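You operate a simulated robot arm through the tools that you are given. There is no shell and no other tool.

Carry out the task below with a simulated robot arm. There is one attempt and no reset: what you move stays moved.

Task
Stand the white flask on the lift table and wind the table UP.
Fine: Then free the ring knob, slide the ring clamp to the top of its travel and turn the knob to TIGHT. Set down upright: white flask. Where these are worked on the way, their far stop is far enough and under half their travel is too little: ring knob.

Only the result counts: the job must be done as asked and must still hold three seconds after the hand-in. Knocking over, shifting, dropping, spilling or breaking anything else fails it.

Robot
A 7-joint arm with a two-finger parallel gripper, fixed in place. Base frame: the origin is at the foot of the arm, x ahead of it, y to its left, z up; the work surface is at about z = 0.76. Units: m, degrees, N and s.
With the tool pointing down near the work surface it reaches from about 0.1 to 0.86 m from the base axis. Its first joint turns from -115.0 to 115.0 degrees. Payload 3.91 kg.
The TCP is the grasp point between the finger pads, 0.03 m short of the fingertips. In the tool frame z runs along the fingers and y along their closing line. Largest opening 0.11 m; finger width 0.02, thickness 0.01; the body of the gripper, 0.048 by 0.112 m, starts 0.055 m behind the TCP.
Orientation is that of the tool frame in the base frame, as [roll, pitch, yaw] about the fixed x, y, z axes, in that order (R = Rz(yaw) Ry(pitch) Rx(roll)). With the fingers straight down and closing along the base's y, the tool's x points along the base's -x, its y along +y and its z along -z.

Tools
- The arm moves only by the tool arm_command. Its argument "commands" is text: rows parted by semicolons, each of 7 numbers parted by spaces: the shift along the base's x, y, z in m, then the turn, a rotation vector about the base's x, y, z in degrees, then the closure in counts, from 0 (fully open) to 255 (shut). In form: tx ty tz rx ry rz claw; .... A call has 1 to 20 rows; each row is the pose to reach, as a shift and turn from the pose commanded when the call began. Rows are played at 5 a second. More than 0.05 m and 8.6 degrees between two rows, or a gripper value outside its range, and nothing of the call is played. Where a pose cannot be reached the arm comes as near as it can. A force on the tool above 40 N (or 10 N above the force at the start of the call, whichever is more), or a blocked arm, ends the call early, and 0.2 s more pass. Each finger travels about 0.153 m/s and halts on what it meets, pressing with about 42 N; the grip force reading is that of the motor and also rises with nothing between the fingers. The clock runs only during rows and for 0.2 s after the last one: add rows that repeat a pose to give the fingers time. It gives the time, the measured TCP pose, the force on the tool (base axes), the opening and the grip force at its end, in the units of the frame above (readings bear some noise), with the torque about the TCP (base axes, N m) and any sound that the robot's microphone picked up, and new pictures: "show" is both (left out), scene, wrist or none.
- Cameras (640 x 400 px; columns grow to the right, rows downward): "scene" is fixed at [0.398, 0.6376, 1.606]; the picture's right is [-0.81, -0.58, 0.00], its down [-0.39, 0.54, -0.74] and it looks along [0.43, -0.60, -0.67] (base axes); focal length 226 px, centre (320, 200). "wrist" rides on the gripper at [0.072, 0.017, -0.103] in the tool frame; the picture's right is [-0.23, 0.97, 0.00], its down [-0.76, -0.18, -0.62] and it looks along [-0.61, -0.14, 0.78] (tool axes); focal length 222 px, centre (320, 200). There is no depth. A picture from a camera that has moved, and an enlarged one, comes with that camera's place and axes in the base frame and with its lens. The place of the scene camera against the robot may be out by one fixed shift of up to 0.025 m in any direction.
- slide_trunk(by): slides the trunk up (or, below 0, down) by that many m; the arm rides with it, the base frame stays. It gives what a move gives, with no picture.
- zoom(camera, box): a new picture of the part [left, top, right, bottom] of that camera's present view, enlarged. No time passes.
- job_done(): hands the job in; it is judged then, once.

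Places have to be worked out from the pictures, the camera data and where the tool is seen. Open the gripper and draw the arm clear of the work before you hand the job in, unless the task says otherwise.

The tools are called after "Request:" as a command line: name --argument value ..., lists and objects as JSON in quotes. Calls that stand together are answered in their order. arm_command: Moves the arm, as the interface text tells. Its arguments: {"type":"object","properties":{"commands":{"type":"string"},"show":{"type":"string","enum":["both","scene","wrist","none"]}},"required":["commands"]} The other tools are called the same way: slide_trunk (by) slides the trunk up or down; zoom (camera, box) takes an enlarged picture of a part of a camera's view; job_done () hands the job in.

At the start:

```text
clock: 0.0
tool_pos: [0.5319, 0.1519, 1.4106]
ee_rot: [-180.0, 0.0, -180.0]
wrist_force: [0.5, 0.9, 0.2]
ft_torque: [0.0, 0.0, 0.01]
gripper_width: 0.1098
grip_force: 0.1
trunk travel left (down, up): [-0.9, 0.09]
```

scene: 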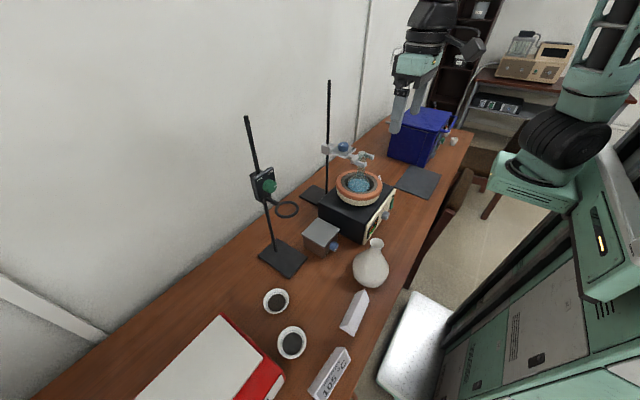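
wrist: 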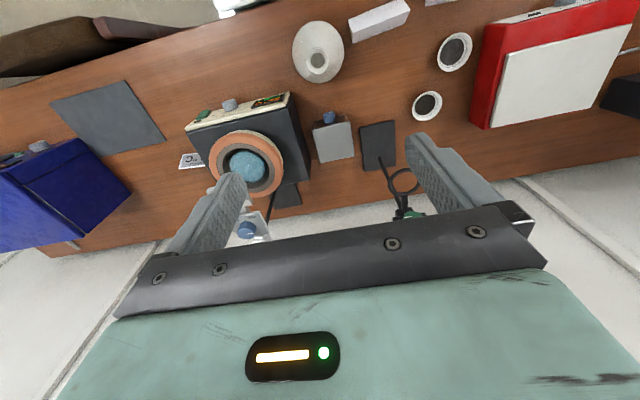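

I start by looking closely at the scene from both cameras, to identify the flask, lift table, ring stand and knobs.

Request:
zoom --camera "scene" --box '[230, 160, 410, 300]'

Request:
zoom --camera "scene" --box '[230, 100, 330, 200]'

Request:
zoom --camera "wrist" --box '[280, 70, 440, 220]'

Request:
zoom --camera "wrist" --box '[160, 80, 320, 240]'

```text
2.86 times, centred on (320, 230) of scene
camera zoom: at [0.398, 0.6376, 1.606], right [-0.81, -0.58, 0.0], down [-0.39, 0.54, -0.74], along [0.43, -0.6, -0.67], focal length 646 px, centre (320, 114)
```

zoom: 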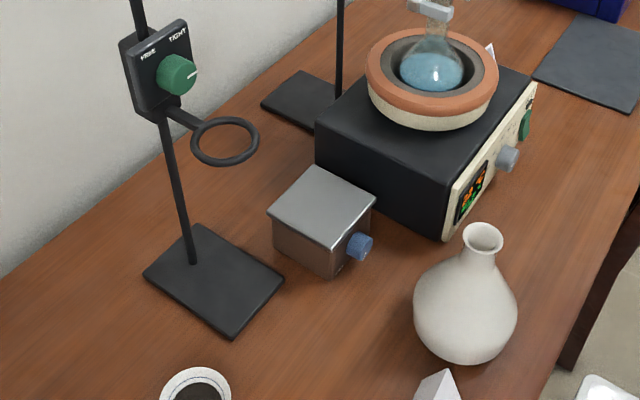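

```text
4.00 times, centred on (280, 150) of scene
camera zoom: at [0.398, 0.6376, 1.606], right [-0.81, -0.58, 0.0], down [-0.39, 0.54, -0.74], along [0.43, -0.6, -0.67], focal length 905 px, centre (480, 400)
```

zoom: 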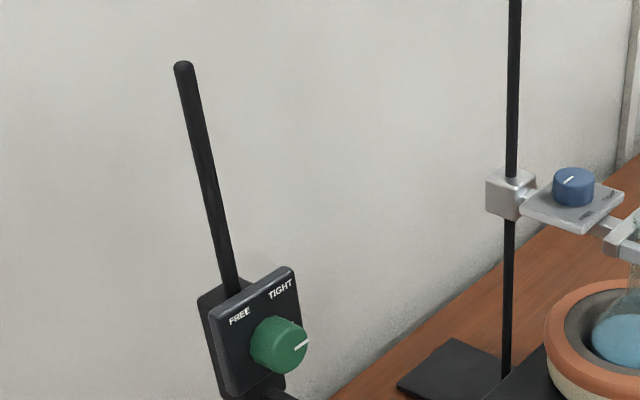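

```text
2.67 times, centred on (360, 145) of wrist
camera zoom: at [0.4573, 0.1695, 1.5138], right [0.23, 0.97, 0.0], down [0.76, -0.18, 0.62], along [0.61, -0.14, -0.78], focal length 592 px, centre (213, 347)
```

zoom: 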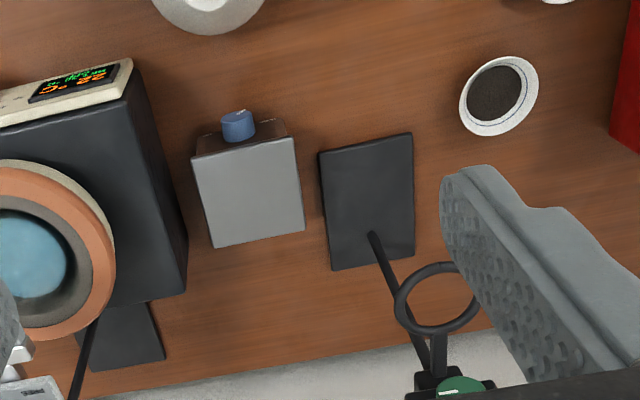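

```text
2.50 times, centred on (240, 160) of wrist
camera zoom: at [0.4573, 0.1695, 1.5138], right [0.23, 0.97, 0.0], down [0.76, -0.18, 0.62], along [0.61, -0.14, -0.78], focal length 555 px, centre (520, 300)
```

zoom: 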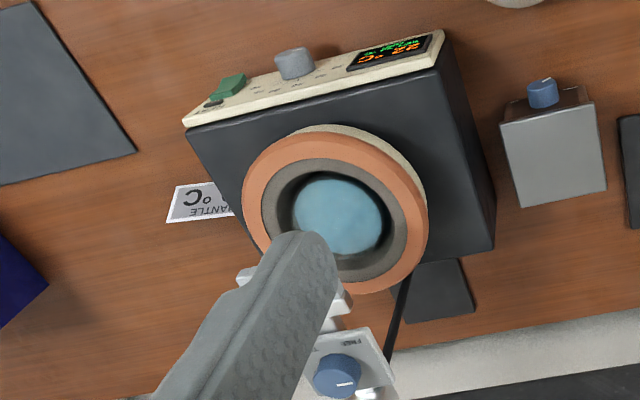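

The lift table seems to be the small grey box with a blue knob, near (0.76, 0.15). The flask is near (0.52, 0.15) and the ring stand near (0.9, 0.3). I lower and pull back the arm to get a closer wrist view.

Request:
arm_command --commands "-0.02 0 -0.04 0 0 0 0; -0.04 0 -0.08 0 0 0 0; -0.06 0 -0.12 0 0 0 0; -0.09 0 -0.16 0 0 0 0; -0.12 0 -0.2 0 0 0 0; -0.12 0 -0.2 0 0 0 0" --show "both"

```text
clock: 1.4
tool_pos: [0.4094, 0.1543, 1.2107]
ee_rot: [180.0, 0.0, -180.0]
wrist_force: [-0.2, -1.1, -0.3]
ft_torque: [-0.01, -0.01, 0.05]
gripper_width: 0.1098
grip_force: 0.1
trunk travel left (down, up): [-0.9, 0.09]
camera wrist: at [0.336, 0.1709, 1.3149], right [0.23, 0.97, 0.0], down [0.76, -0.18, 0.62], along [0.61, -0.14, -0.78], focal length 222 px, centre (320, 200)
```

scene: 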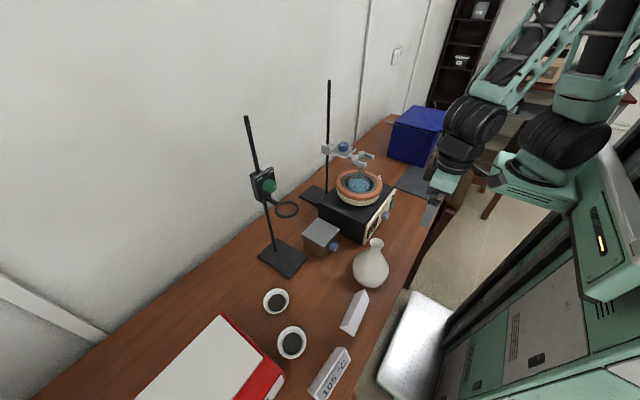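
wrist: 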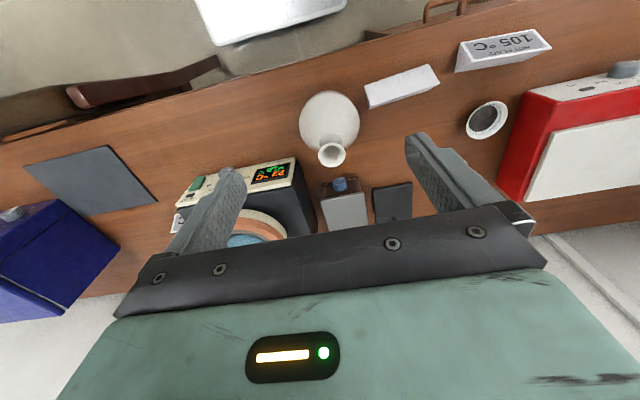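

The view now shows the flask and the lift table's knob face. I zoom in on both.

Request:
zoom --camera "wrist" --box '[280, 80, 420, 240]'

Request:
zoom --camera "wrist" --box '[310, 160, 380, 210]'

Request:
zoom --camera "scene" --box '[295, 210, 355, 260]'

Request:
zoom --camera "scene" --box '[340, 230, 400, 295]'

```text
2.50 times, centred on (350, 160) of wrist
camera zoom: at [0.336, 0.1709, 1.3149], right [0.23, 0.97, 0.0], down [0.76, -0.18, 0.62], along [0.61, -0.14, -0.78], focal length 555 px, centre (245, 300)
```

zoom: 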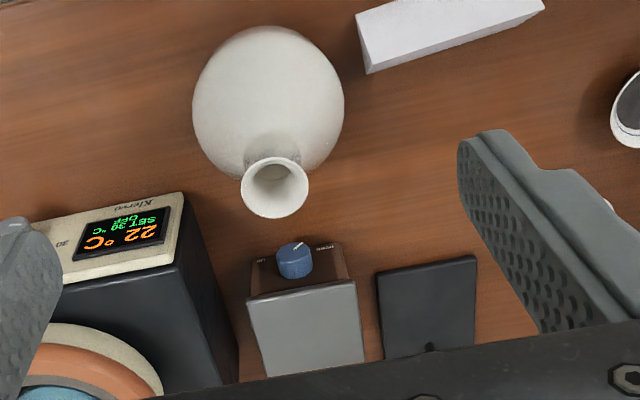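

```text
8.00 times, centred on (345, 185) of wrist
camera zoom: at [0.336, 0.1709, 1.3149], right [0.23, 0.97, 0.0], down [0.76, -0.18, 0.62], along [0.61, -0.14, -0.78], focal length 1777 px, centre (120, 320)
```

zoom: 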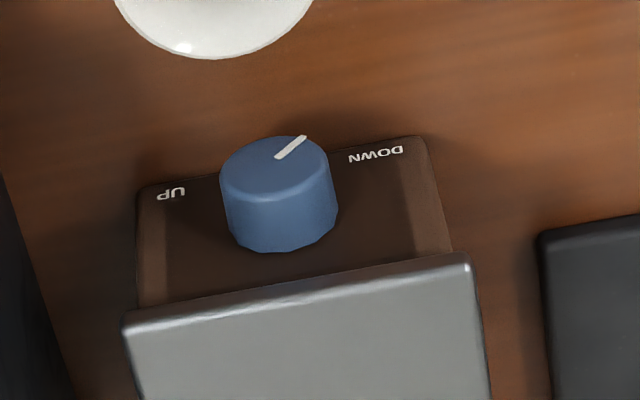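

```text
8.00 times, centred on (325, 235) of scene
camera zoom: at [0.398, 0.6376, 1.606], right [-0.81, -0.58, 0.0], down [-0.39, 0.54, -0.74], along [0.43, -0.6, -0.67], focal length 1810 px, centre (280, -80)
```

zoom: 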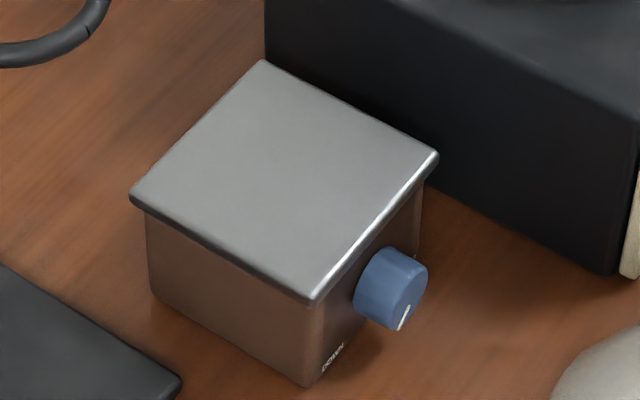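

```text
6.15 times, centred on (370, 262) of scene
camera zoom: at [0.398, 0.6376, 1.606], right [-0.81, -0.58, 0.0], down [-0.39, 0.54, -0.74], along [0.43, -0.6, -0.67], focal length 1392 px, centre (12, -185)
```

zoom: 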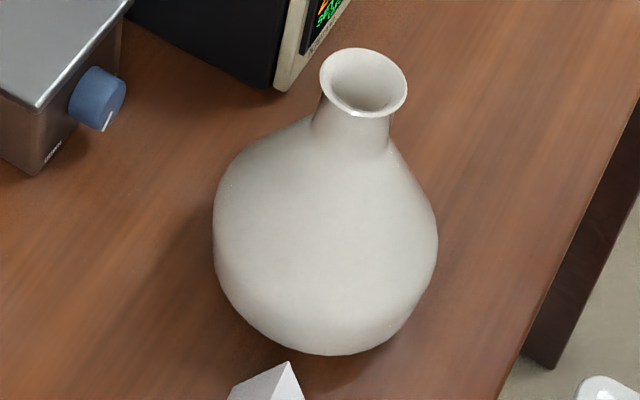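

The table's knob points at DOWN, with UP at the lower right as seen from the robot. I put the table top at about (0.763, 0.146, 0.846), its knob axis at y 0.146, z 0.809, and the flask mouth at (0.522, 0.151, 0.954). Next I hover above the flask neck.

Request:
arm_command --commands "0.03 0 -0.03 0 0 0 0; 0.06 0 -0.06 0 0 0 0; 0.09 -0.001 -0.09 0 0 0 0; 0.111 -0.0015 -0.125 0 0 0 0; 0.111 -0.0015 -0.15 0 0 0 0; 0.111 -0.0015 -0.15 0 0 0 0" --show "both"

```text
clock: 2.8
tool_pos: [0.5218, 0.1513, 1.0602]
ee_rot: [-179.9, -0.1, -180.0]
wrist_force: [0.2, -0.3, 0.5]
ft_torque: [-0.01, 0.0, 0.02]
gripper_width: 0.1101
grip_force: 0.1
trunk travel left (down, up): [-0.9, 0.09]
camera wrist: at [0.4487, 0.1675, 1.1639], right [0.23, 0.97, 0.0], down [0.76, -0.18, 0.62], along [0.61, -0.14, -0.78], focal length 222 px, centre (320, 200)
```

scene: 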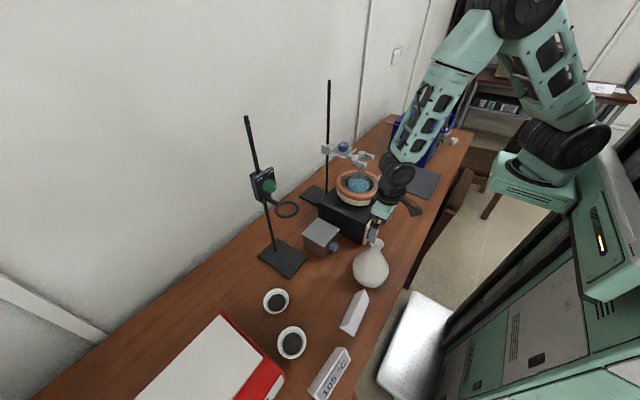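
wrist: 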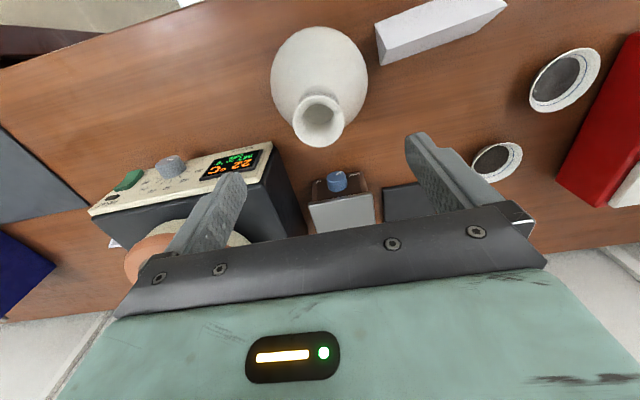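

The mouth sits centred under the tool at about (0.520, 0.150). I lower so the pads straddle the neck, then close.

Request:
arm_command --commands "-0.001 -0.0005 -0.04 0 0 0 0; -0.001 -0.0005 -0.08 0 0 0 0; -0.001 -0.0005 -0.105 0 0 0 0; -0.001 -0.0005 -0.121 0 0 0 0; -0.001 -0.0005 -0.121 0 0 0 0" --show "both"

```text
clock: 4.0
tool_pos: [0.5221, 0.1509, 0.94]
ee_rot: [-179.9, 0.0, 179.9]
wrist_force: [-0.1, -0.2, -0.2]
ft_torque: [0.01, 0.0, -0.02]
gripper_width: 0.1099
grip_force: 0.0
trunk travel left (down, up): [-0.9, 0.09]
camera wrist: at [0.448, 0.1677, 1.0427], right [0.23, 0.97, 0.0], down [0.76, -0.18, 0.62], along [0.61, -0.14, -0.78], focal length 222 px, centre (320, 200)
```

scene: 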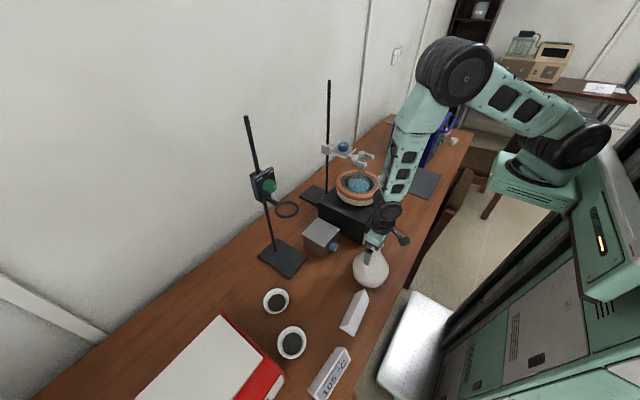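
wrist: 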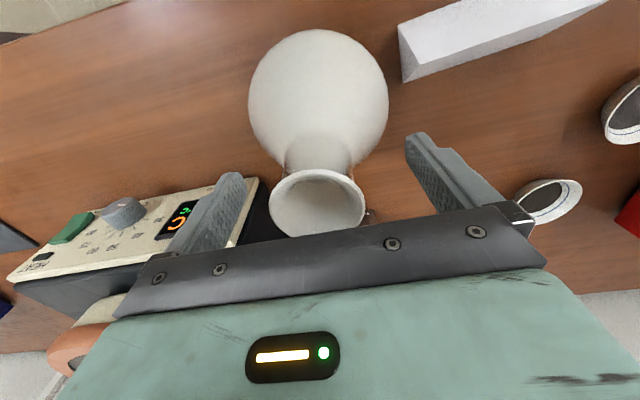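

The lip is centred between the fingers. I close on the neck.

Request:
arm_command --commands "-0.001 0 0 0 0 0 100; -0.001 0 0 0 0 0 180; -0.001 0 0 0 0 0 255; -0.001 0 0 0 0 0 255; -0.001 0 0 0 0 0 255" --show "wrist"

```text
clock: 5.2
tool_pos: [0.5213, 0.1511, 0.9394]
ee_rot: [180.0, 0.0, -180.0]
wrist_force: [-0.1, 2.7, 3.6]
ft_torque: [0.59, 0.05, 0.01]
gripper_width: 0.0461
grip_force: 42.5
trunk travel left (down, up): [-0.9, 0.09]
camera wrist: at [0.4467, 0.1681, 1.043], right [0.23, 0.97, 0.0], down [0.76, -0.18, 0.62], along [0.61, -0.14, -0.78], focal length 222 px, centre (320, 200)
```

wrist: 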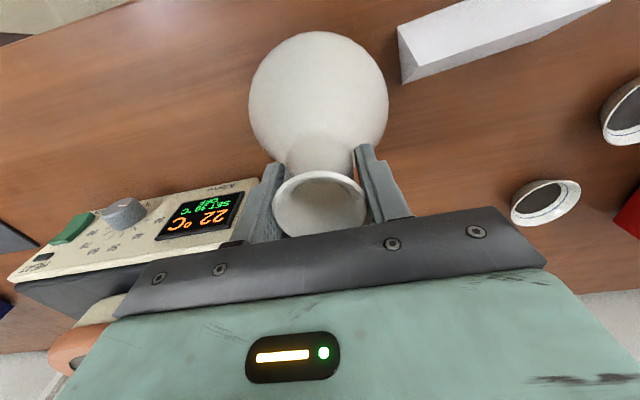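

The grip holds at 0.046 m with 42 N. I lift gently and check the load.

Request:
arm_command --commands "0 0 0.008 0 0 0 255; 0 0 0.02 0 0 0 255; 0 0 0.04 0 0 0 255; 0 0 0.04 0 0 0 255" --show "both"

```text
clock: 6.2
tool_pos: [0.5208, 0.1521, 0.9798]
ee_rot: [180.0, 0.0, -180.0]
wrist_force: [0.4, -0.4, -3.8]
ft_torque: [0.0, 0.0, 0.03]
gripper_width: 0.0461
grip_force: 41.7
trunk travel left (down, up): [-0.9, 0.09]
camera wrist: at [0.4472, 0.1681, 1.0824], right [0.23, 0.97, 0.0], down [0.76, -0.18, 0.62], along [0.61, -0.14, -0.78], focal length 222 px, centre (320, 200)
```

scene: 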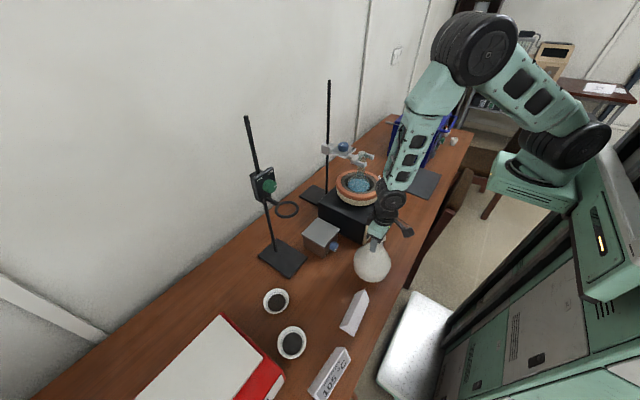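
wrist: 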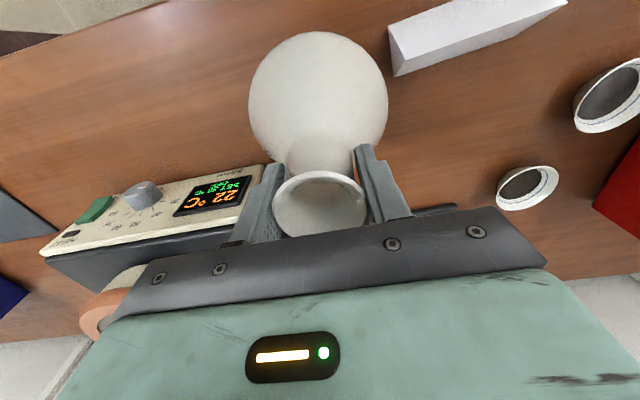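

The flask hangs upright and weighs about 4 N. I raise it so its base clears the table top, and carry it over to x 0.764, y 0.146.

Request:
arm_command --commands "0 0 0.035 0 0 0 255; 0 0 0.07 0 0 0 255; 0 0 0.105 0 0 0 255; 0.02 -0.001 0.12 0 0 0 255; 0.05 -0.002 0.12 0 0 0 255; 0.08 -0.003 0.12 0 0 0 255; 0.11 -0.004 0.12 0 0 0 255; 0.14 -0.005 0.12 0 0 0 255; 0.17 -0.006 0.12 0 0 0 255; 0.2 -0.006 0.12 0 0 0 255; 0.225 -0.006 0.12 0 0 0 255; 0.243 -0.006 0.12 0 0 0 255; 0.243 -0.006 0.12 0 0 0 255; 0.243 -0.006 0.12 0 0 0 255" --show "both"

```text
clock: 9.2
tool_pos: [0.7631, 0.1443, 1.0991]
ee_rot: [-179.9, 0.0, 179.9]
wrist_force: [0.6, -1.0, -2.6]
ft_torque: [-0.05, -0.03, 0.0]
gripper_width: 0.0461
grip_force: 41.6
trunk travel left (down, up): [-0.9, 0.09]
camera wrist: at [0.689, 0.1607, 1.202], right [0.23, 0.97, 0.0], down [0.76, -0.18, 0.62], along [0.61, -0.14, -0.78], focal length 222 px, centre (320, 200)
```

scene: 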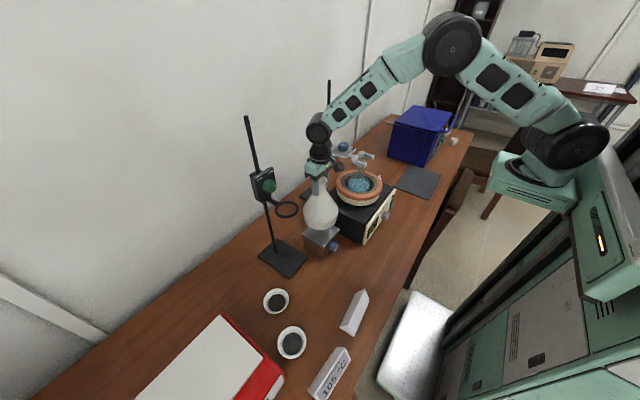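
wrist: 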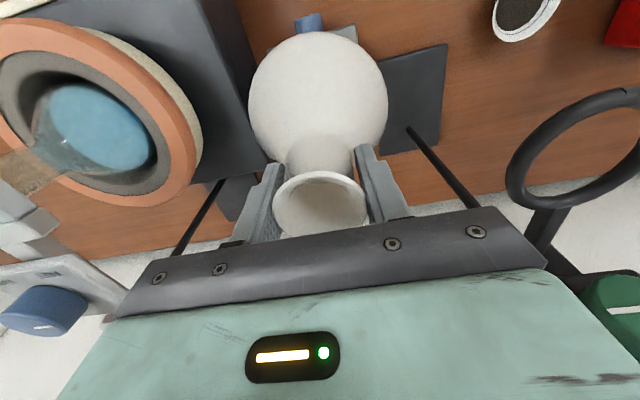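

The flask is over the lift table. I zoom in to check its alignment before lowering.

Request:
zoom --camera "scene" --box '[280, 150, 360, 270]'

Request:
zoom --camera "wrist" --box '[230, 0, 450, 160]'

```text
3.33 times, centred on (320, 210) of scene
camera zoom: at [0.398, 0.6376, 1.606], right [-0.81, -0.58, 0.0], down [-0.39, 0.54, -0.74], along [0.43, -0.6, -0.67], focal length 754 px, centre (320, 167)
```

zoom: 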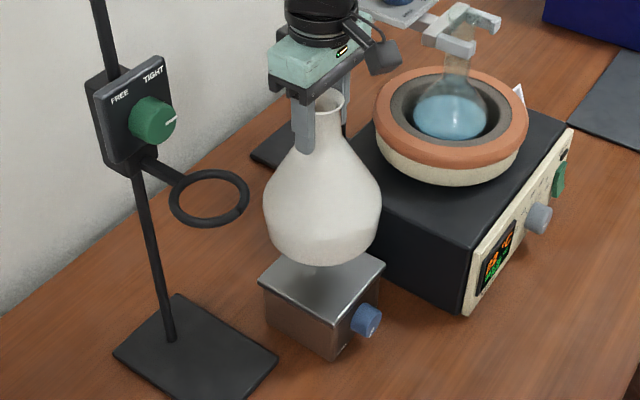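

```text
2.50 times, centred on (340, 80) of wrist
camera zoom: at [0.689, 0.1607, 1.202], right [0.23, 0.97, 0.0], down [0.76, -0.18, 0.62], along [0.61, -0.14, -0.78], focal length 555 px, centre (270, 500)
```

zoom: 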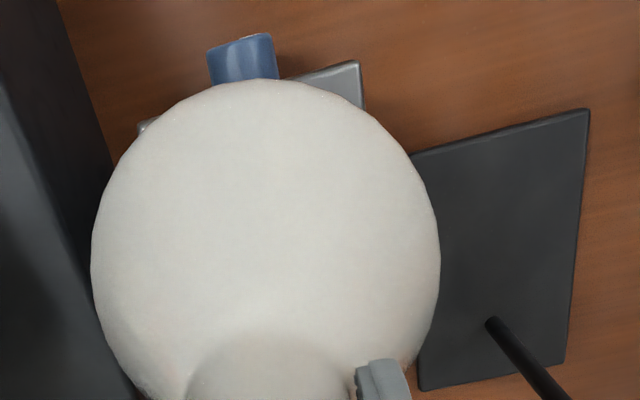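

The flask is centred to within a few millimetres of the plate centre (0.762, 0.147). I lower to just above the expected contact.

Request:
arm_command --commands "-0.001 0.002 -0.03 0 0 0 255; -0.001 0.002 -0.05 0 0 0 255; -0.001 0.002 -0.062 0 0 0 255; -0.001 0.002 -0.066 0 0 0 255; -0.001 0.002 -0.066 0 0 0 255" --show "scene"

Request:
zoom --camera "scene" --box '[280, 150, 360, 270]'

```text
clock: 10.4
tool_pos: [0.7626, 0.1454, 1.0333]
ee_rot: [-180.0, 0.0, 180.0]
wrist_force: [-0.2, 0.2, -4.2]
ft_torque: [0.01, 0.0, 0.02]
gripper_width: 0.0463
grip_force: 42.7
trunk travel left (down, up): [-0.9, 0.09]
```

scene: 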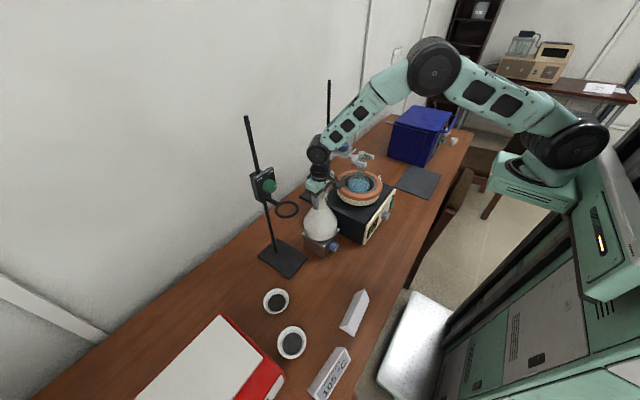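

```text
3.33 times, centred on (320, 210) of scene
camera zoom: at [0.398, 0.6376, 1.606], right [-0.81, -0.58, 0.0], down [-0.39, 0.54, -0.74], along [0.43, -0.6, -0.67], focal length 754 px, centre (320, 167)
```

zoom: 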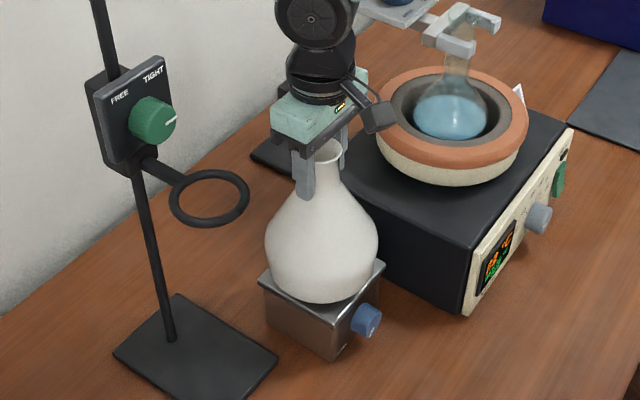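

Still hanging free with about 8 mm left. I lower in small steps and watch the vertical force for contact.

Request:
arm_command --commands "0 0 -0.003 0 0 0 255; 0 0 -0.005 0 0 0 255; 0 0 -0.006 0 0 0 255; 0 0 -0.006 0 0 0 255" --show "none"

```text
clock: 11.2
tool_pos: [0.7641, 0.1471, 1.0326]
ee_rot: [179.9, 0.3, -180.0]
wrist_force: [-2.6, -2.8, 17.5]
ft_torque: [0.35, 0.68, 0.14]
gripper_width: 0.0459
grip_force: 42.3
trunk travel left (down, up): [-0.9, 0.09]
stopped in row 4: the force on the tool passed its limit at 42 N (the readings are from after the stop); the commanded pose is now the measured one
```

Contact came at z 1.033, so the table top is a bit higher than I estimated. I look at the contact before releasing anything.

Request:
zoom --camera "scene" --box '[280, 190, 360, 260]'

Request:
zoom --camera "wrist" --box '[230, 0, 450, 240]'

```text
5.71 times, centred on (320, 225) of scene
camera zoom: at [0.398, 0.6376, 1.606], right [-0.81, -0.58, 0.0], down [-0.39, 0.54, -0.74], along [0.43, -0.6, -0.67], focal length 1293 px, centre (320, 57)
```

zoom: 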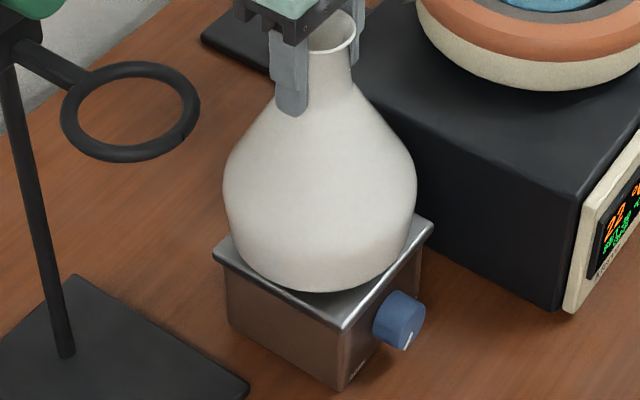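

```text
1.67 times, centred on (340, 120) of wrist
camera zoom: at [0.6892, 0.1632, 1.1352], right [0.23, 0.97, 0.01], down [0.76, -0.18, 0.63], along [0.61, -0.14, -0.78], focal length 370 px, centre (287, 333)
```

zoom: 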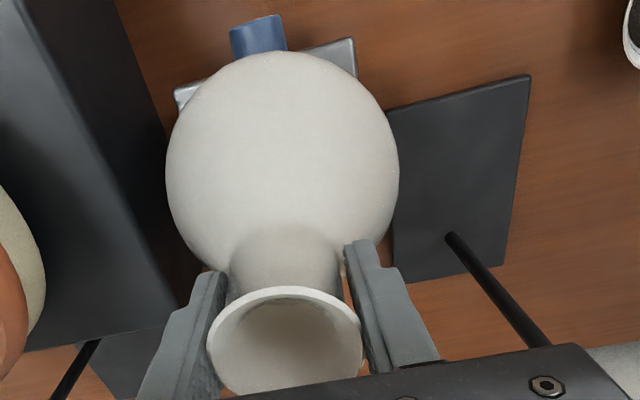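

The flask base sits flat on the plate. I hold still for a moment to see if the pressing force settles.

Request:
arm_command --commands "0 0 0.001 0 0 0 255; 0 0 0.001 0 0 0 255" --show "none"

```text
clock: 11.8
tool_pos: [0.7644, 0.147, 1.0326]
ee_rot: [179.8, 0.4, 179.9]
wrist_force: [-0.1, -0.9, 17.2]
ft_torque: [0.71, 0.18, 0.01]
gripper_width: 0.046
grip_force: 41.8
trunk travel left (down, up): [-0.9, 0.09]
```

Still pressing with 17 N. I ease up by another couple of millimetres to bring the load near zero.

Request:
arm_command --commands "0 0 0.001 0 0 0 255; 0 0 0.002 0 0 0 255; 0 0 0.002 0 0 0 255" --show "none"

```text
clock: 12.6
tool_pos: [0.7641, 0.1464, 1.0333]
ee_rot: [180.0, 0.2, 179.8]
wrist_force: [1.5, 1.0, 3.7]
ft_torque: [0.52, -0.41, -0.09]
gripper_width: 0.0461
grip_force: 42.5
trunk travel left (down, up): [-0.9, 0.09]
```

The load is now light, about 4 N. I open the gripper slowly to release the flask.

Request:
arm_command --commands "0 0 0 0 0 0 140; 0 0 0 0 0 0 120; 0 0 0 0 0 0 80; 0 0 0 0 0 0 30; 0 0 0 0 0 0 0; 0 0 0 0 0 0 0" --show "both"

```text
clock: 14.0
tool_pos: [0.7632, 0.146, 1.0331]
ee_rot: [180.0, 0.4, 179.9]
wrist_force: [-0.2, -0.3, -0.7]
ft_torque: [0.03, -0.02, 0.03]
gripper_width: 0.1103
grip_force: 0.0
trunk travel left (down, up): [-0.9, 0.09]
camera wrist: at [0.6896, 0.1632, 1.1361], right [0.23, 0.97, 0.0], down [0.76, -0.18, 0.63], along [0.61, -0.14, -0.78], focal length 222 px, centre (320, 200)
```

scene: 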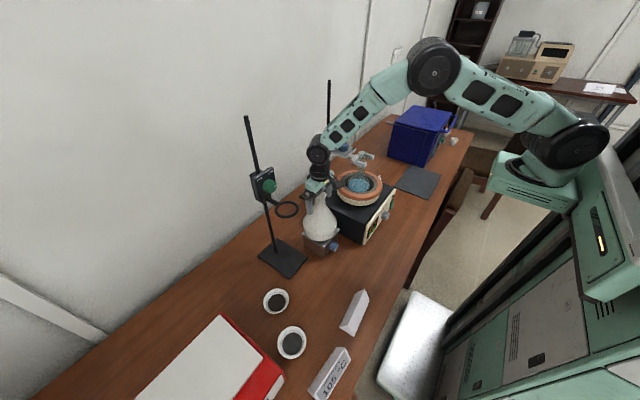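
wrist: 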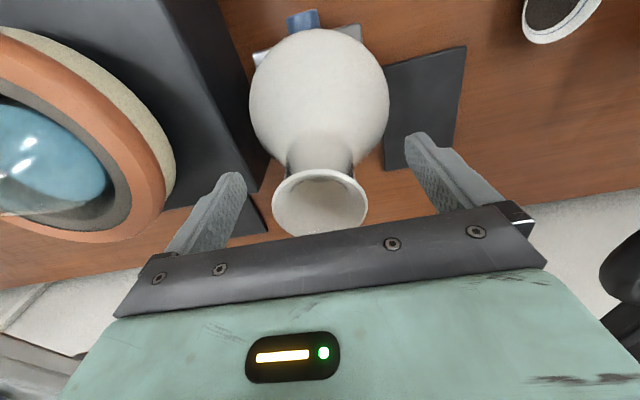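

The flask stands upright on the table and the fingers are clear of the lip. I raise straight up, then pull back toward the robot.

Request:
arm_command --commands "0 0 0.03 0 0 0 0; 0 0 0.07 0 0 0 0; 0 0 0.11 0 0 0 0; -0.02 0 0.14 0 0 0 0; -0.06 0 0.15 0 0 0 0; -0.10 0 0.15 0 0 0 0; -0.14 0 0.15 0 0 0 0; -0.18 0 0.15 0 0 0 0; -0.22 0 0.15 0 0 0 0; -0.26 0 0.15 0 0 0 0; -0.30 0 0.15 0 0 0 0; -0.30 0 0.15 0 0 0 0" --show "both"

```text
clock: 16.6
tool_pos: [0.4636, 0.1457, 1.1849]
ee_rot: [179.9, 0.3, 179.8]
wrist_force: [-0.1, 0.7, 0.6]
ft_torque: [0.0, 0.04, -0.01]
gripper_width: 0.1099
grip_force: 0.0
trunk travel left (down, up): [-0.9, 0.09]
camera wrist: at [0.3889, 0.1627, 1.2879], right [0.23, 0.97, 0.0], down [0.76, -0.18, 0.63], along [0.61, -0.14, -0.78], focal length 222 px, centre (320, 200)
```

scene: 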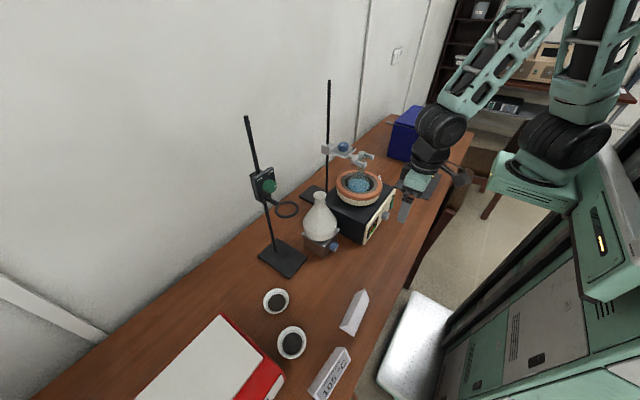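
wrist: 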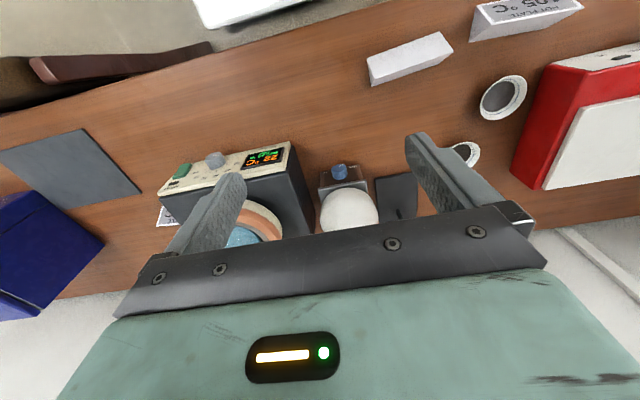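

The flask stands alone on the table. For the table knob I tilt the tool 45° toward +x and lower a bit, so I can see the knob face on.

Request:
arm_command --commands "0 0 -0.02 0 -8 0 0; 0 0 -0.04 0 -16 0 0; 0 0 -0.06 0 -24 0 0; 0 0 -0.09 0 -32 0 0; 0 0 -0.12 0 -40 0 0; 0 0 -0.15 0 -45 0 0; 0 0 -0.18 0 -45 0 0; 0 0 -0.18 0 -45 0 0" --show "both"

```text
clock: 17.6
tool_pos: [0.5223, 0.119, 1.1371]
ee_rot: [169.3, 28.8, 161.7]
wrist_force: [0.1, 0.5, -0.9]
ft_torque: [0.01, -0.01, -0.02]
gripper_width: 0.11
grip_force: 0.0
trunk travel left (down, up): [-0.9, 0.09]
stopped in row 5: the arm was blocked; the commanded pose is now the measured one
camera wrist: at [0.4119, 0.153, 1.195], right [0.41, 0.87, 0.27], down [0.28, -0.4, 0.87], along [0.87, -0.28, -0.4], focal length 222 px, centre (320, 200)
```

scene: 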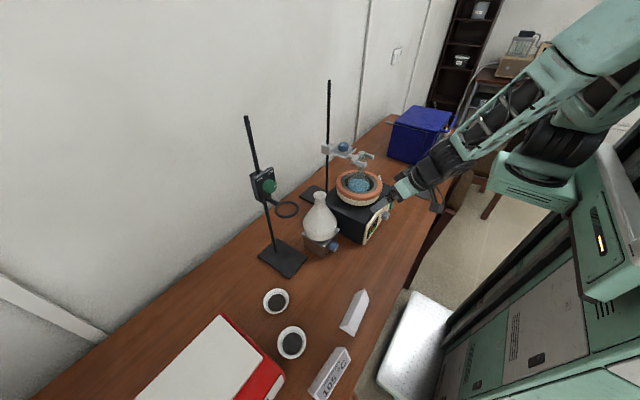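
wrist: 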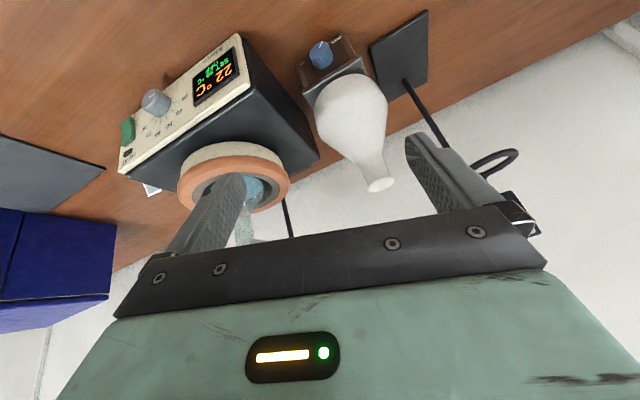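

The arm folded too tightly at x 0.46 and drifted off orientation, though the picture shows nothing was touched. I move outward to x 0.60 and restore a clean 30° tilt.

Request:
arm_command --commands "0.026 0.009 0 -3.1 0.1 4.3 0; 0.052 0.018 0 -6.2 0.2 8.6 0; 0.078 0.027 0 -9.4 0.3 13 0; 0.078 0.027 0 -9.4 0.3 13 0" --show "both"

```text
clock: 18.6
tool_pos: [0.5982, 0.1476, 1.133]
ee_rot: [-179.3, 29.9, -179.3]
wrist_force: [0.5, 0.1, 0.4]
ft_torque: [0.01, 0.01, -0.03]
gripper_width: 0.11
grip_force: 0.1
trunk travel left (down, up): [-0.9, 0.09]
camera wrist: at [0.4822, 0.1636, 1.1854], right [0.19, 0.98, 0.1], down [0.35, -0.16, 0.92], along [0.92, -0.14, -0.37], focal length 222 px, centre (320, 200)
```

scene: 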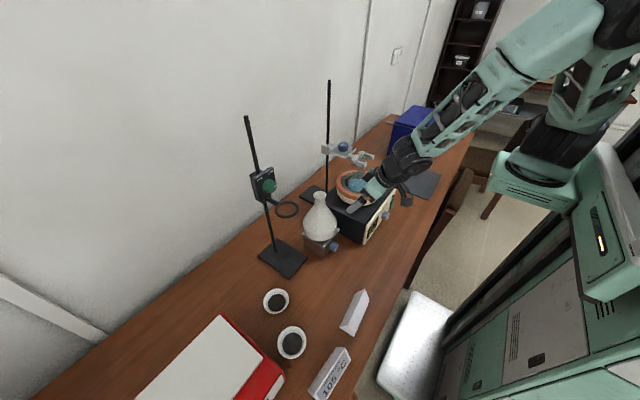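
wrist: 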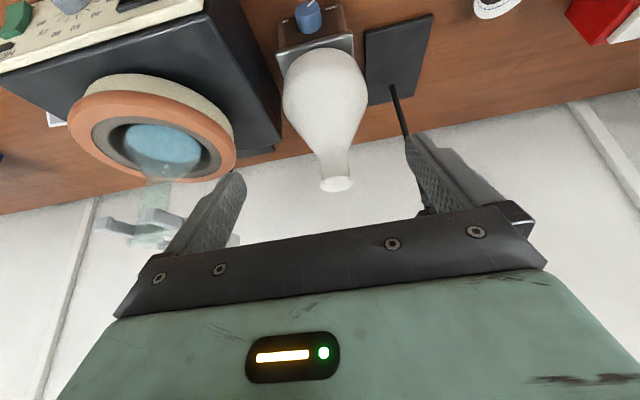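

Clean 30° tilt, well clear of the flask. I descend in front of the table while tilting further to 45°.

Request:
arm_command --commands "-0.005 0 -0.04 0 0 0 0; -0.01 0 -0.08 0 -3 0 0; -0.01 0 -0.12 0 -6 0 0; -0.01 0 -0.16 0 -10 0 0; -0.01 0 -0.2 0 -13 0 0; -0.01 0 -0.23 0 -15 0 0; -0.01 0 -0.23 0 -15 0 0" --show "both"

```text
clock: 20.2
tool_pos: [0.5853, 0.1427, 0.9047]
ee_rot: [-179.0, 45.0, -179.2]
wrist_force: [-0.1, 0.3, 0.6]
ft_torque: [0.03, -0.01, 0.03]
gripper_width: 0.1104
grip_force: 0.0
trunk travel left (down, up): [-0.9, 0.09]
camera wrist: at [0.461, 0.1606, 0.9262], right [0.16, 0.98, 0.15], down [0.1, -0.17, 0.98], along [0.98, -0.14, -0.12], focal length 222 px, centre (320, 200)
```

scene: 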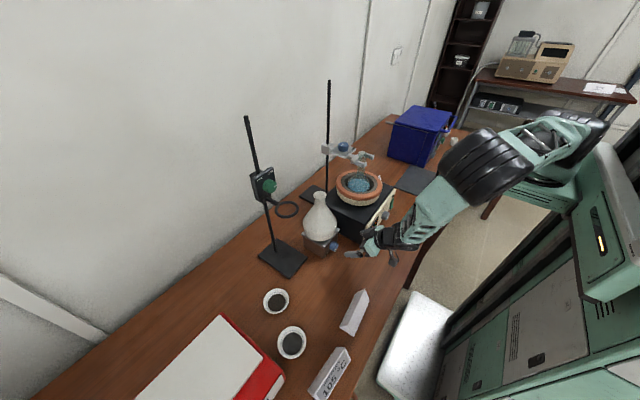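
wrist: 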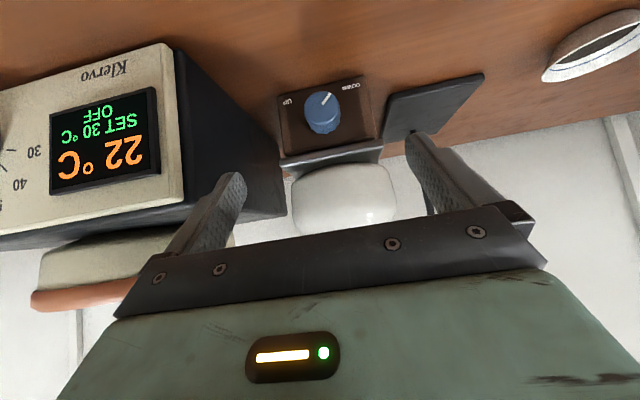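

Good pose and a direct view of the knob. I zoom in to read its dial and work out its position.

Request:
zoom --camera "wrist" --box '[265, 60, 395, 180]'

Request:
zoom --camera "scene" --box '[290, 180, 410, 280]'

```text
3.33 times, centred on (330, 120) of wrist
camera zoom: at [0.461, 0.1606, 0.9262], right [0.16, 0.98, 0.15], down [0.1, -0.17, 0.98], along [0.98, -0.14, -0.12], focal length 740 px, centre (287, 467)
```

zoom: 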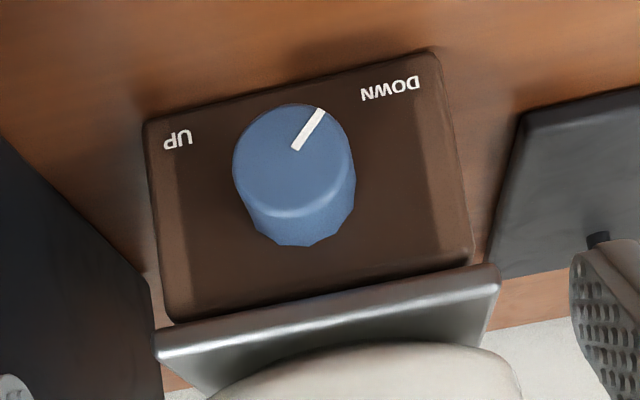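

```text
4.00 times, centred on (350, 230) of scene
camera zoom: at [0.398, 0.6376, 1.606], right [-0.81, -0.58, 0.0], down [-0.39, 0.54, -0.74], along [0.43, -0.6, -0.67], focal length 905 px, centre (200, 80)
```

zoom: 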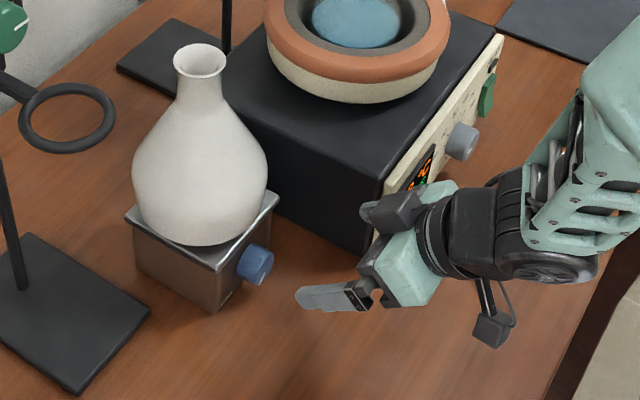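

The knob axis is at about y 0.146, z 0.802, spanning x 0.683 to 0.708 with radius 0.019. Its pointer is at DOWN, so UP should be clockwise seen from the robot (+x rotation). I roll the tool to −45° about x in free space first, with the gripper part-closed.

Request:
arm_command --commands "0 0.002 -0.005 -8 0 0 60; 0 0.004 -0.01 -16 0 0 139; 0 0.006 -0.02 -24 0 0 139; 0 0.008 -0.03 -32 0 0 139; 0 0.01 -0.04 -40 0 0 139; 0 0.012 -0.045 -45 0 0 139; 0 0.012 -0.045 -45 0 0 139" --show "both"

```text
clock: 21.9
tool_pos: [0.588, 0.1572, 0.8607]
ee_rot: [-124.6, 29.5, -144.5]
wrist_force: [-0.1, -0.1, 0.2]
ft_torque: [0.0, -0.04, -0.01]
gripper_width: 0.0502
grip_force: 0.1
trunk travel left (down, up): [-0.9, 0.09]
camera wrist: at [0.4617, 0.1853, 0.864], right [0.16, 0.79, -0.59], down [0.1, 0.58, 0.81], along [0.98, -0.19, 0.01], focal length 222 px, centre (320, 200)
```

scene: 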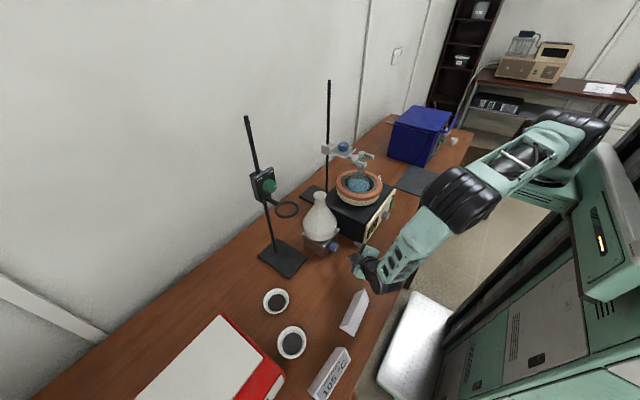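
wrist: 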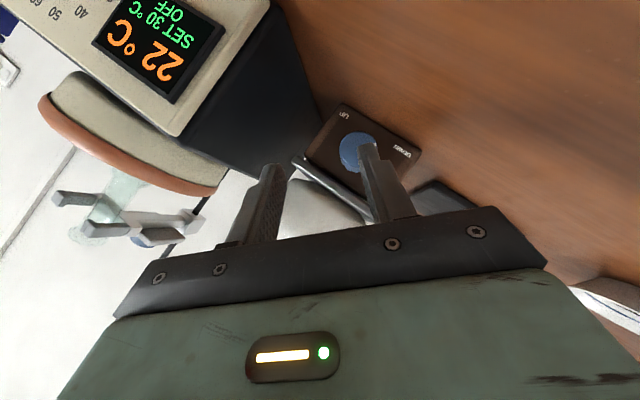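

The roll worked. I zoom to refine the knob's position relative to the fingers from this orientation.

Request:
zoom --camera "wrist" --box '[240, 80, 460, 240]'

```text
2.50 times, centred on (350, 160) of wrist
camera zoom: at [0.4617, 0.1853, 0.864], right [0.16, 0.79, -0.59], down [0.1, 0.58, 0.81], along [0.98, -0.19, 0.01], focal length 555 px, centre (245, 300)
```

zoom: 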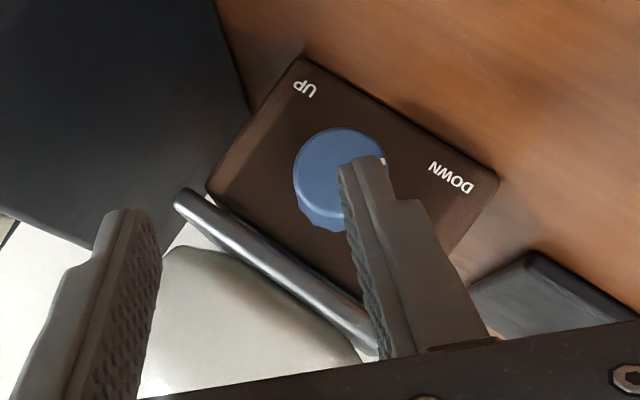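

Both views agree: knob axis near y 0.145, z 0.802. I lower to the knob's height, still short of it in x, and check the alignment.

Request:
arm_command --commands "0.01 -0.001 -0.02 0 0 0 139; 0.02 -0.002 -0.037 0 0 0 139; 0.032 -0.0023 -0.05 0 0 0 139; 0.032 -0.0023 -0.05 0 0 0 139; 0.032 -0.0023 -0.05 0 0 0 139" --show "both"

Request:
zoom --camera "wrist" --box '[230, 90, 450, 250]'

Request:
zoom --camera "scene" --box '[300, 200, 420, 300]'

```text
clock: 23.1
tool_pos: [0.6203, 0.157, 0.8116]
ee_rot: [-124.7, 29.6, -144.6]
wrist_force: [0.2, 0.2, 0.4]
ft_torque: [-0.02, 0.01, -0.01]
gripper_width: 0.0501
grip_force: 0.1
trunk travel left (down, up): [-0.9, 0.09]
camera wrist: at [0.494, 0.1842, 0.8142], right [0.16, 0.8, -0.58], down [0.1, 0.58, 0.81], along [0.98, -0.19, 0.01], focal length 222 px, centre (320, 200)
```

scene: 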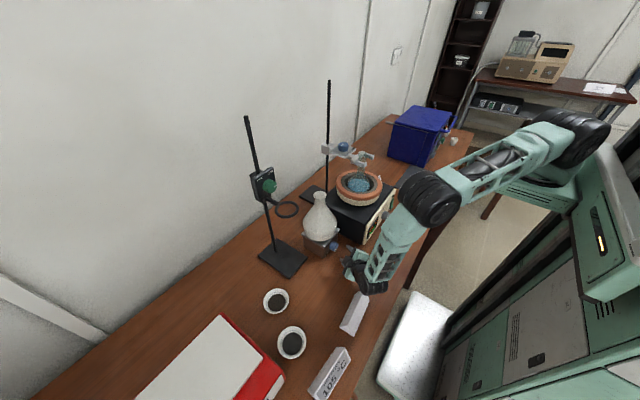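
wrist: 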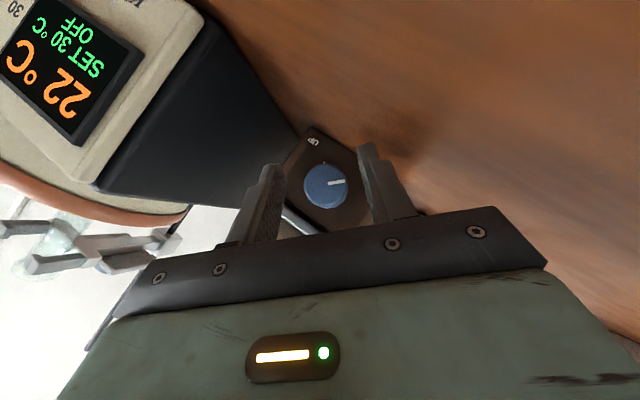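

```text
2.50 times, centred on (340, 170) of wrist
camera zoom: at [0.494, 0.1842, 0.8142], right [0.16, 0.8, -0.58], down [0.1, 0.58, 0.81], along [0.98, -0.19, 0.01], focal length 555 px, centre (270, 275)
```

zoom: 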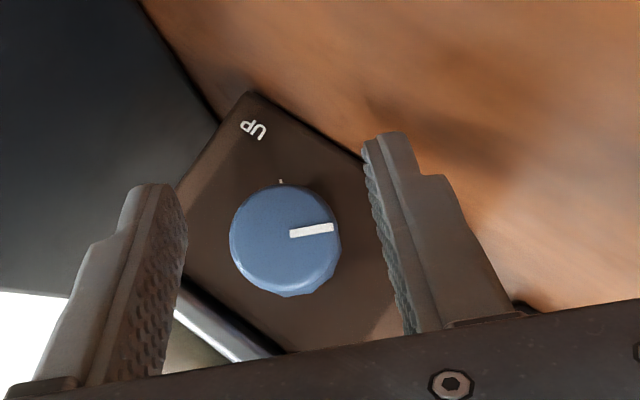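

```text
4.00 times, centred on (360, 250) of scene
camera zoom: at [0.398, 0.6376, 1.606], right [-0.81, -0.58, 0.0], down [-0.39, 0.54, -0.74], along [0.43, -0.6, -0.67], focal length 905 px, centre (160, 0)
```

zoom: 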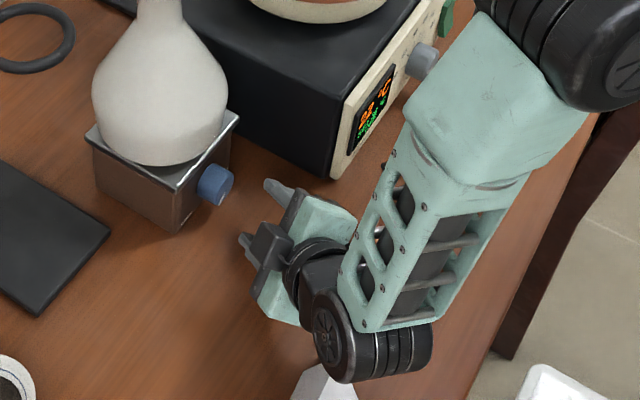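

Everything is clear; the knob sits about 2.5 mm off the finger midline. I correct y slightly and move forward to straddle the knob.

Request:
arm_command --commands "0.015 -0.0035 0 0 0 0 139; 0.03 -0.0035 0 0 0 0 139; 0.045 -0.0035 0 0 0 0 139; 0.055 -0.0035 0 0 0 0 139; 0.055 -0.0035 0 0 0 0 139" --show "both"

Request:
zoom --camera "wrist" --box '[230, 90, 450, 250]'

Request:
zoom --camera "scene" --box '[300, 200, 420, 300]'

```text
clock: 24.2
tool_pos: [0.6757, 0.1519, 0.8088]
ee_rot: [-124.7, 29.4, -144.4]
wrist_force: [0.0, -0.7, -0.5]
ft_torque: [0.0, 0.01, 0.01]
gripper_width: 0.05
grip_force: 0.0
trunk travel left (down, up): [-0.9, 0.09]
camera wrist: at [0.5486, 0.1794, 0.813], right [0.16, 0.8, -0.58], down [0.1, 0.58, 0.81], along [0.98, -0.19, 0.01], focal length 222 px, centre (320, 200)
```

scene: 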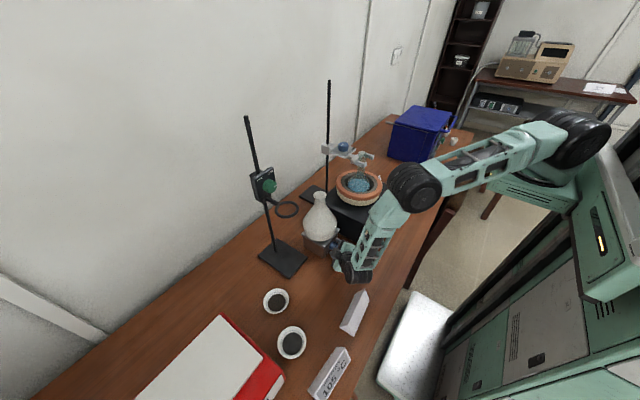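
wrist: 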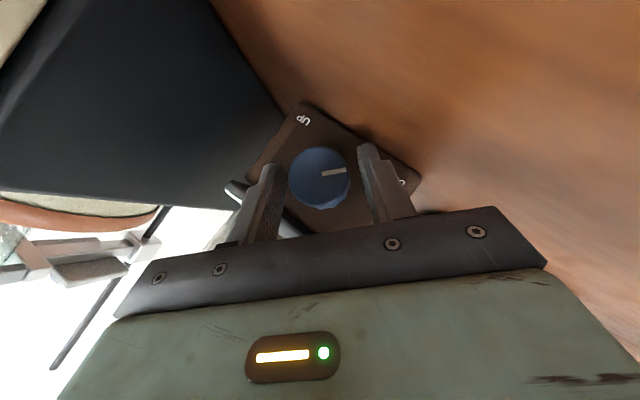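

```text
2.50 times, centred on (340, 170) of wrist
camera zoom: at [0.5486, 0.1794, 0.813], right [0.16, 0.8, -0.58], down [0.1, 0.58, 0.81], along [0.98, -0.19, 0.01], focal length 555 px, centre (270, 275)
```

zoom: 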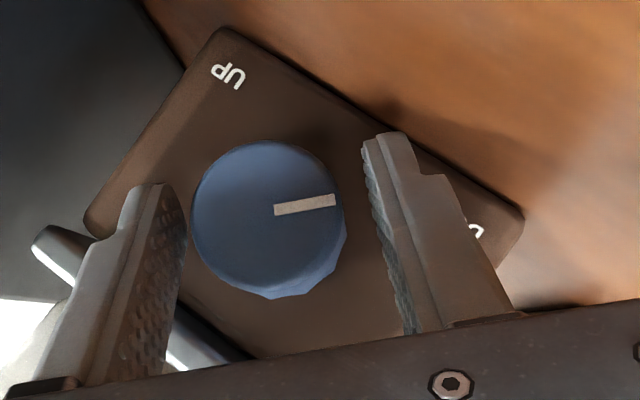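

```text
4.00 times, centred on (360, 250) of scene
camera zoom: at [0.398, 0.6376, 1.606], right [-0.81, -0.58, 0.0], down [-0.39, 0.54, -0.74], along [0.43, -0.6, -0.67], focal length 905 px, centre (160, 0)
```

zoom: 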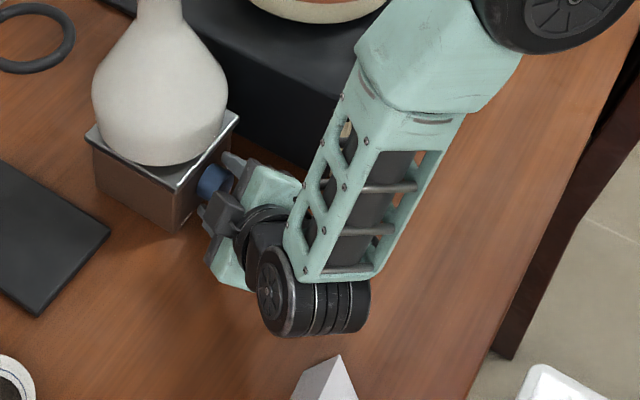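

The knob is centred between the fingers. I close on it.

Request:
arm_command --commands "0 0 0 0 0 0 170; 0 0 0 0 0 0 210; 0 0 0 0 0 0 255; 0 0 0 0 0 0 255" --show "wrist"

```text
clock: 25.2
tool_pos: [0.6744, 0.1502, 0.8112]
ee_rot: [-124.7, 29.6, -144.4]
wrist_force: [-0.5, -5.9, 8.9]
ft_torque: [-0.19, 0.41, -0.12]
gripper_width: 0.0377
grip_force: 44.9
trunk travel left (down, up): [-0.9, 0.09]
camera wrist: at [0.5487, 0.1788, 0.8135], right [0.16, 0.79, -0.58], down [0.1, 0.58, 0.81], along [0.98, -0.19, 0.01], focal length 222 px, centre (320, 200)
```

wrist: 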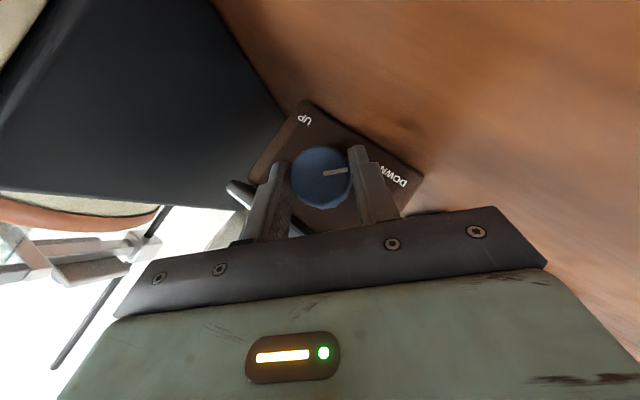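

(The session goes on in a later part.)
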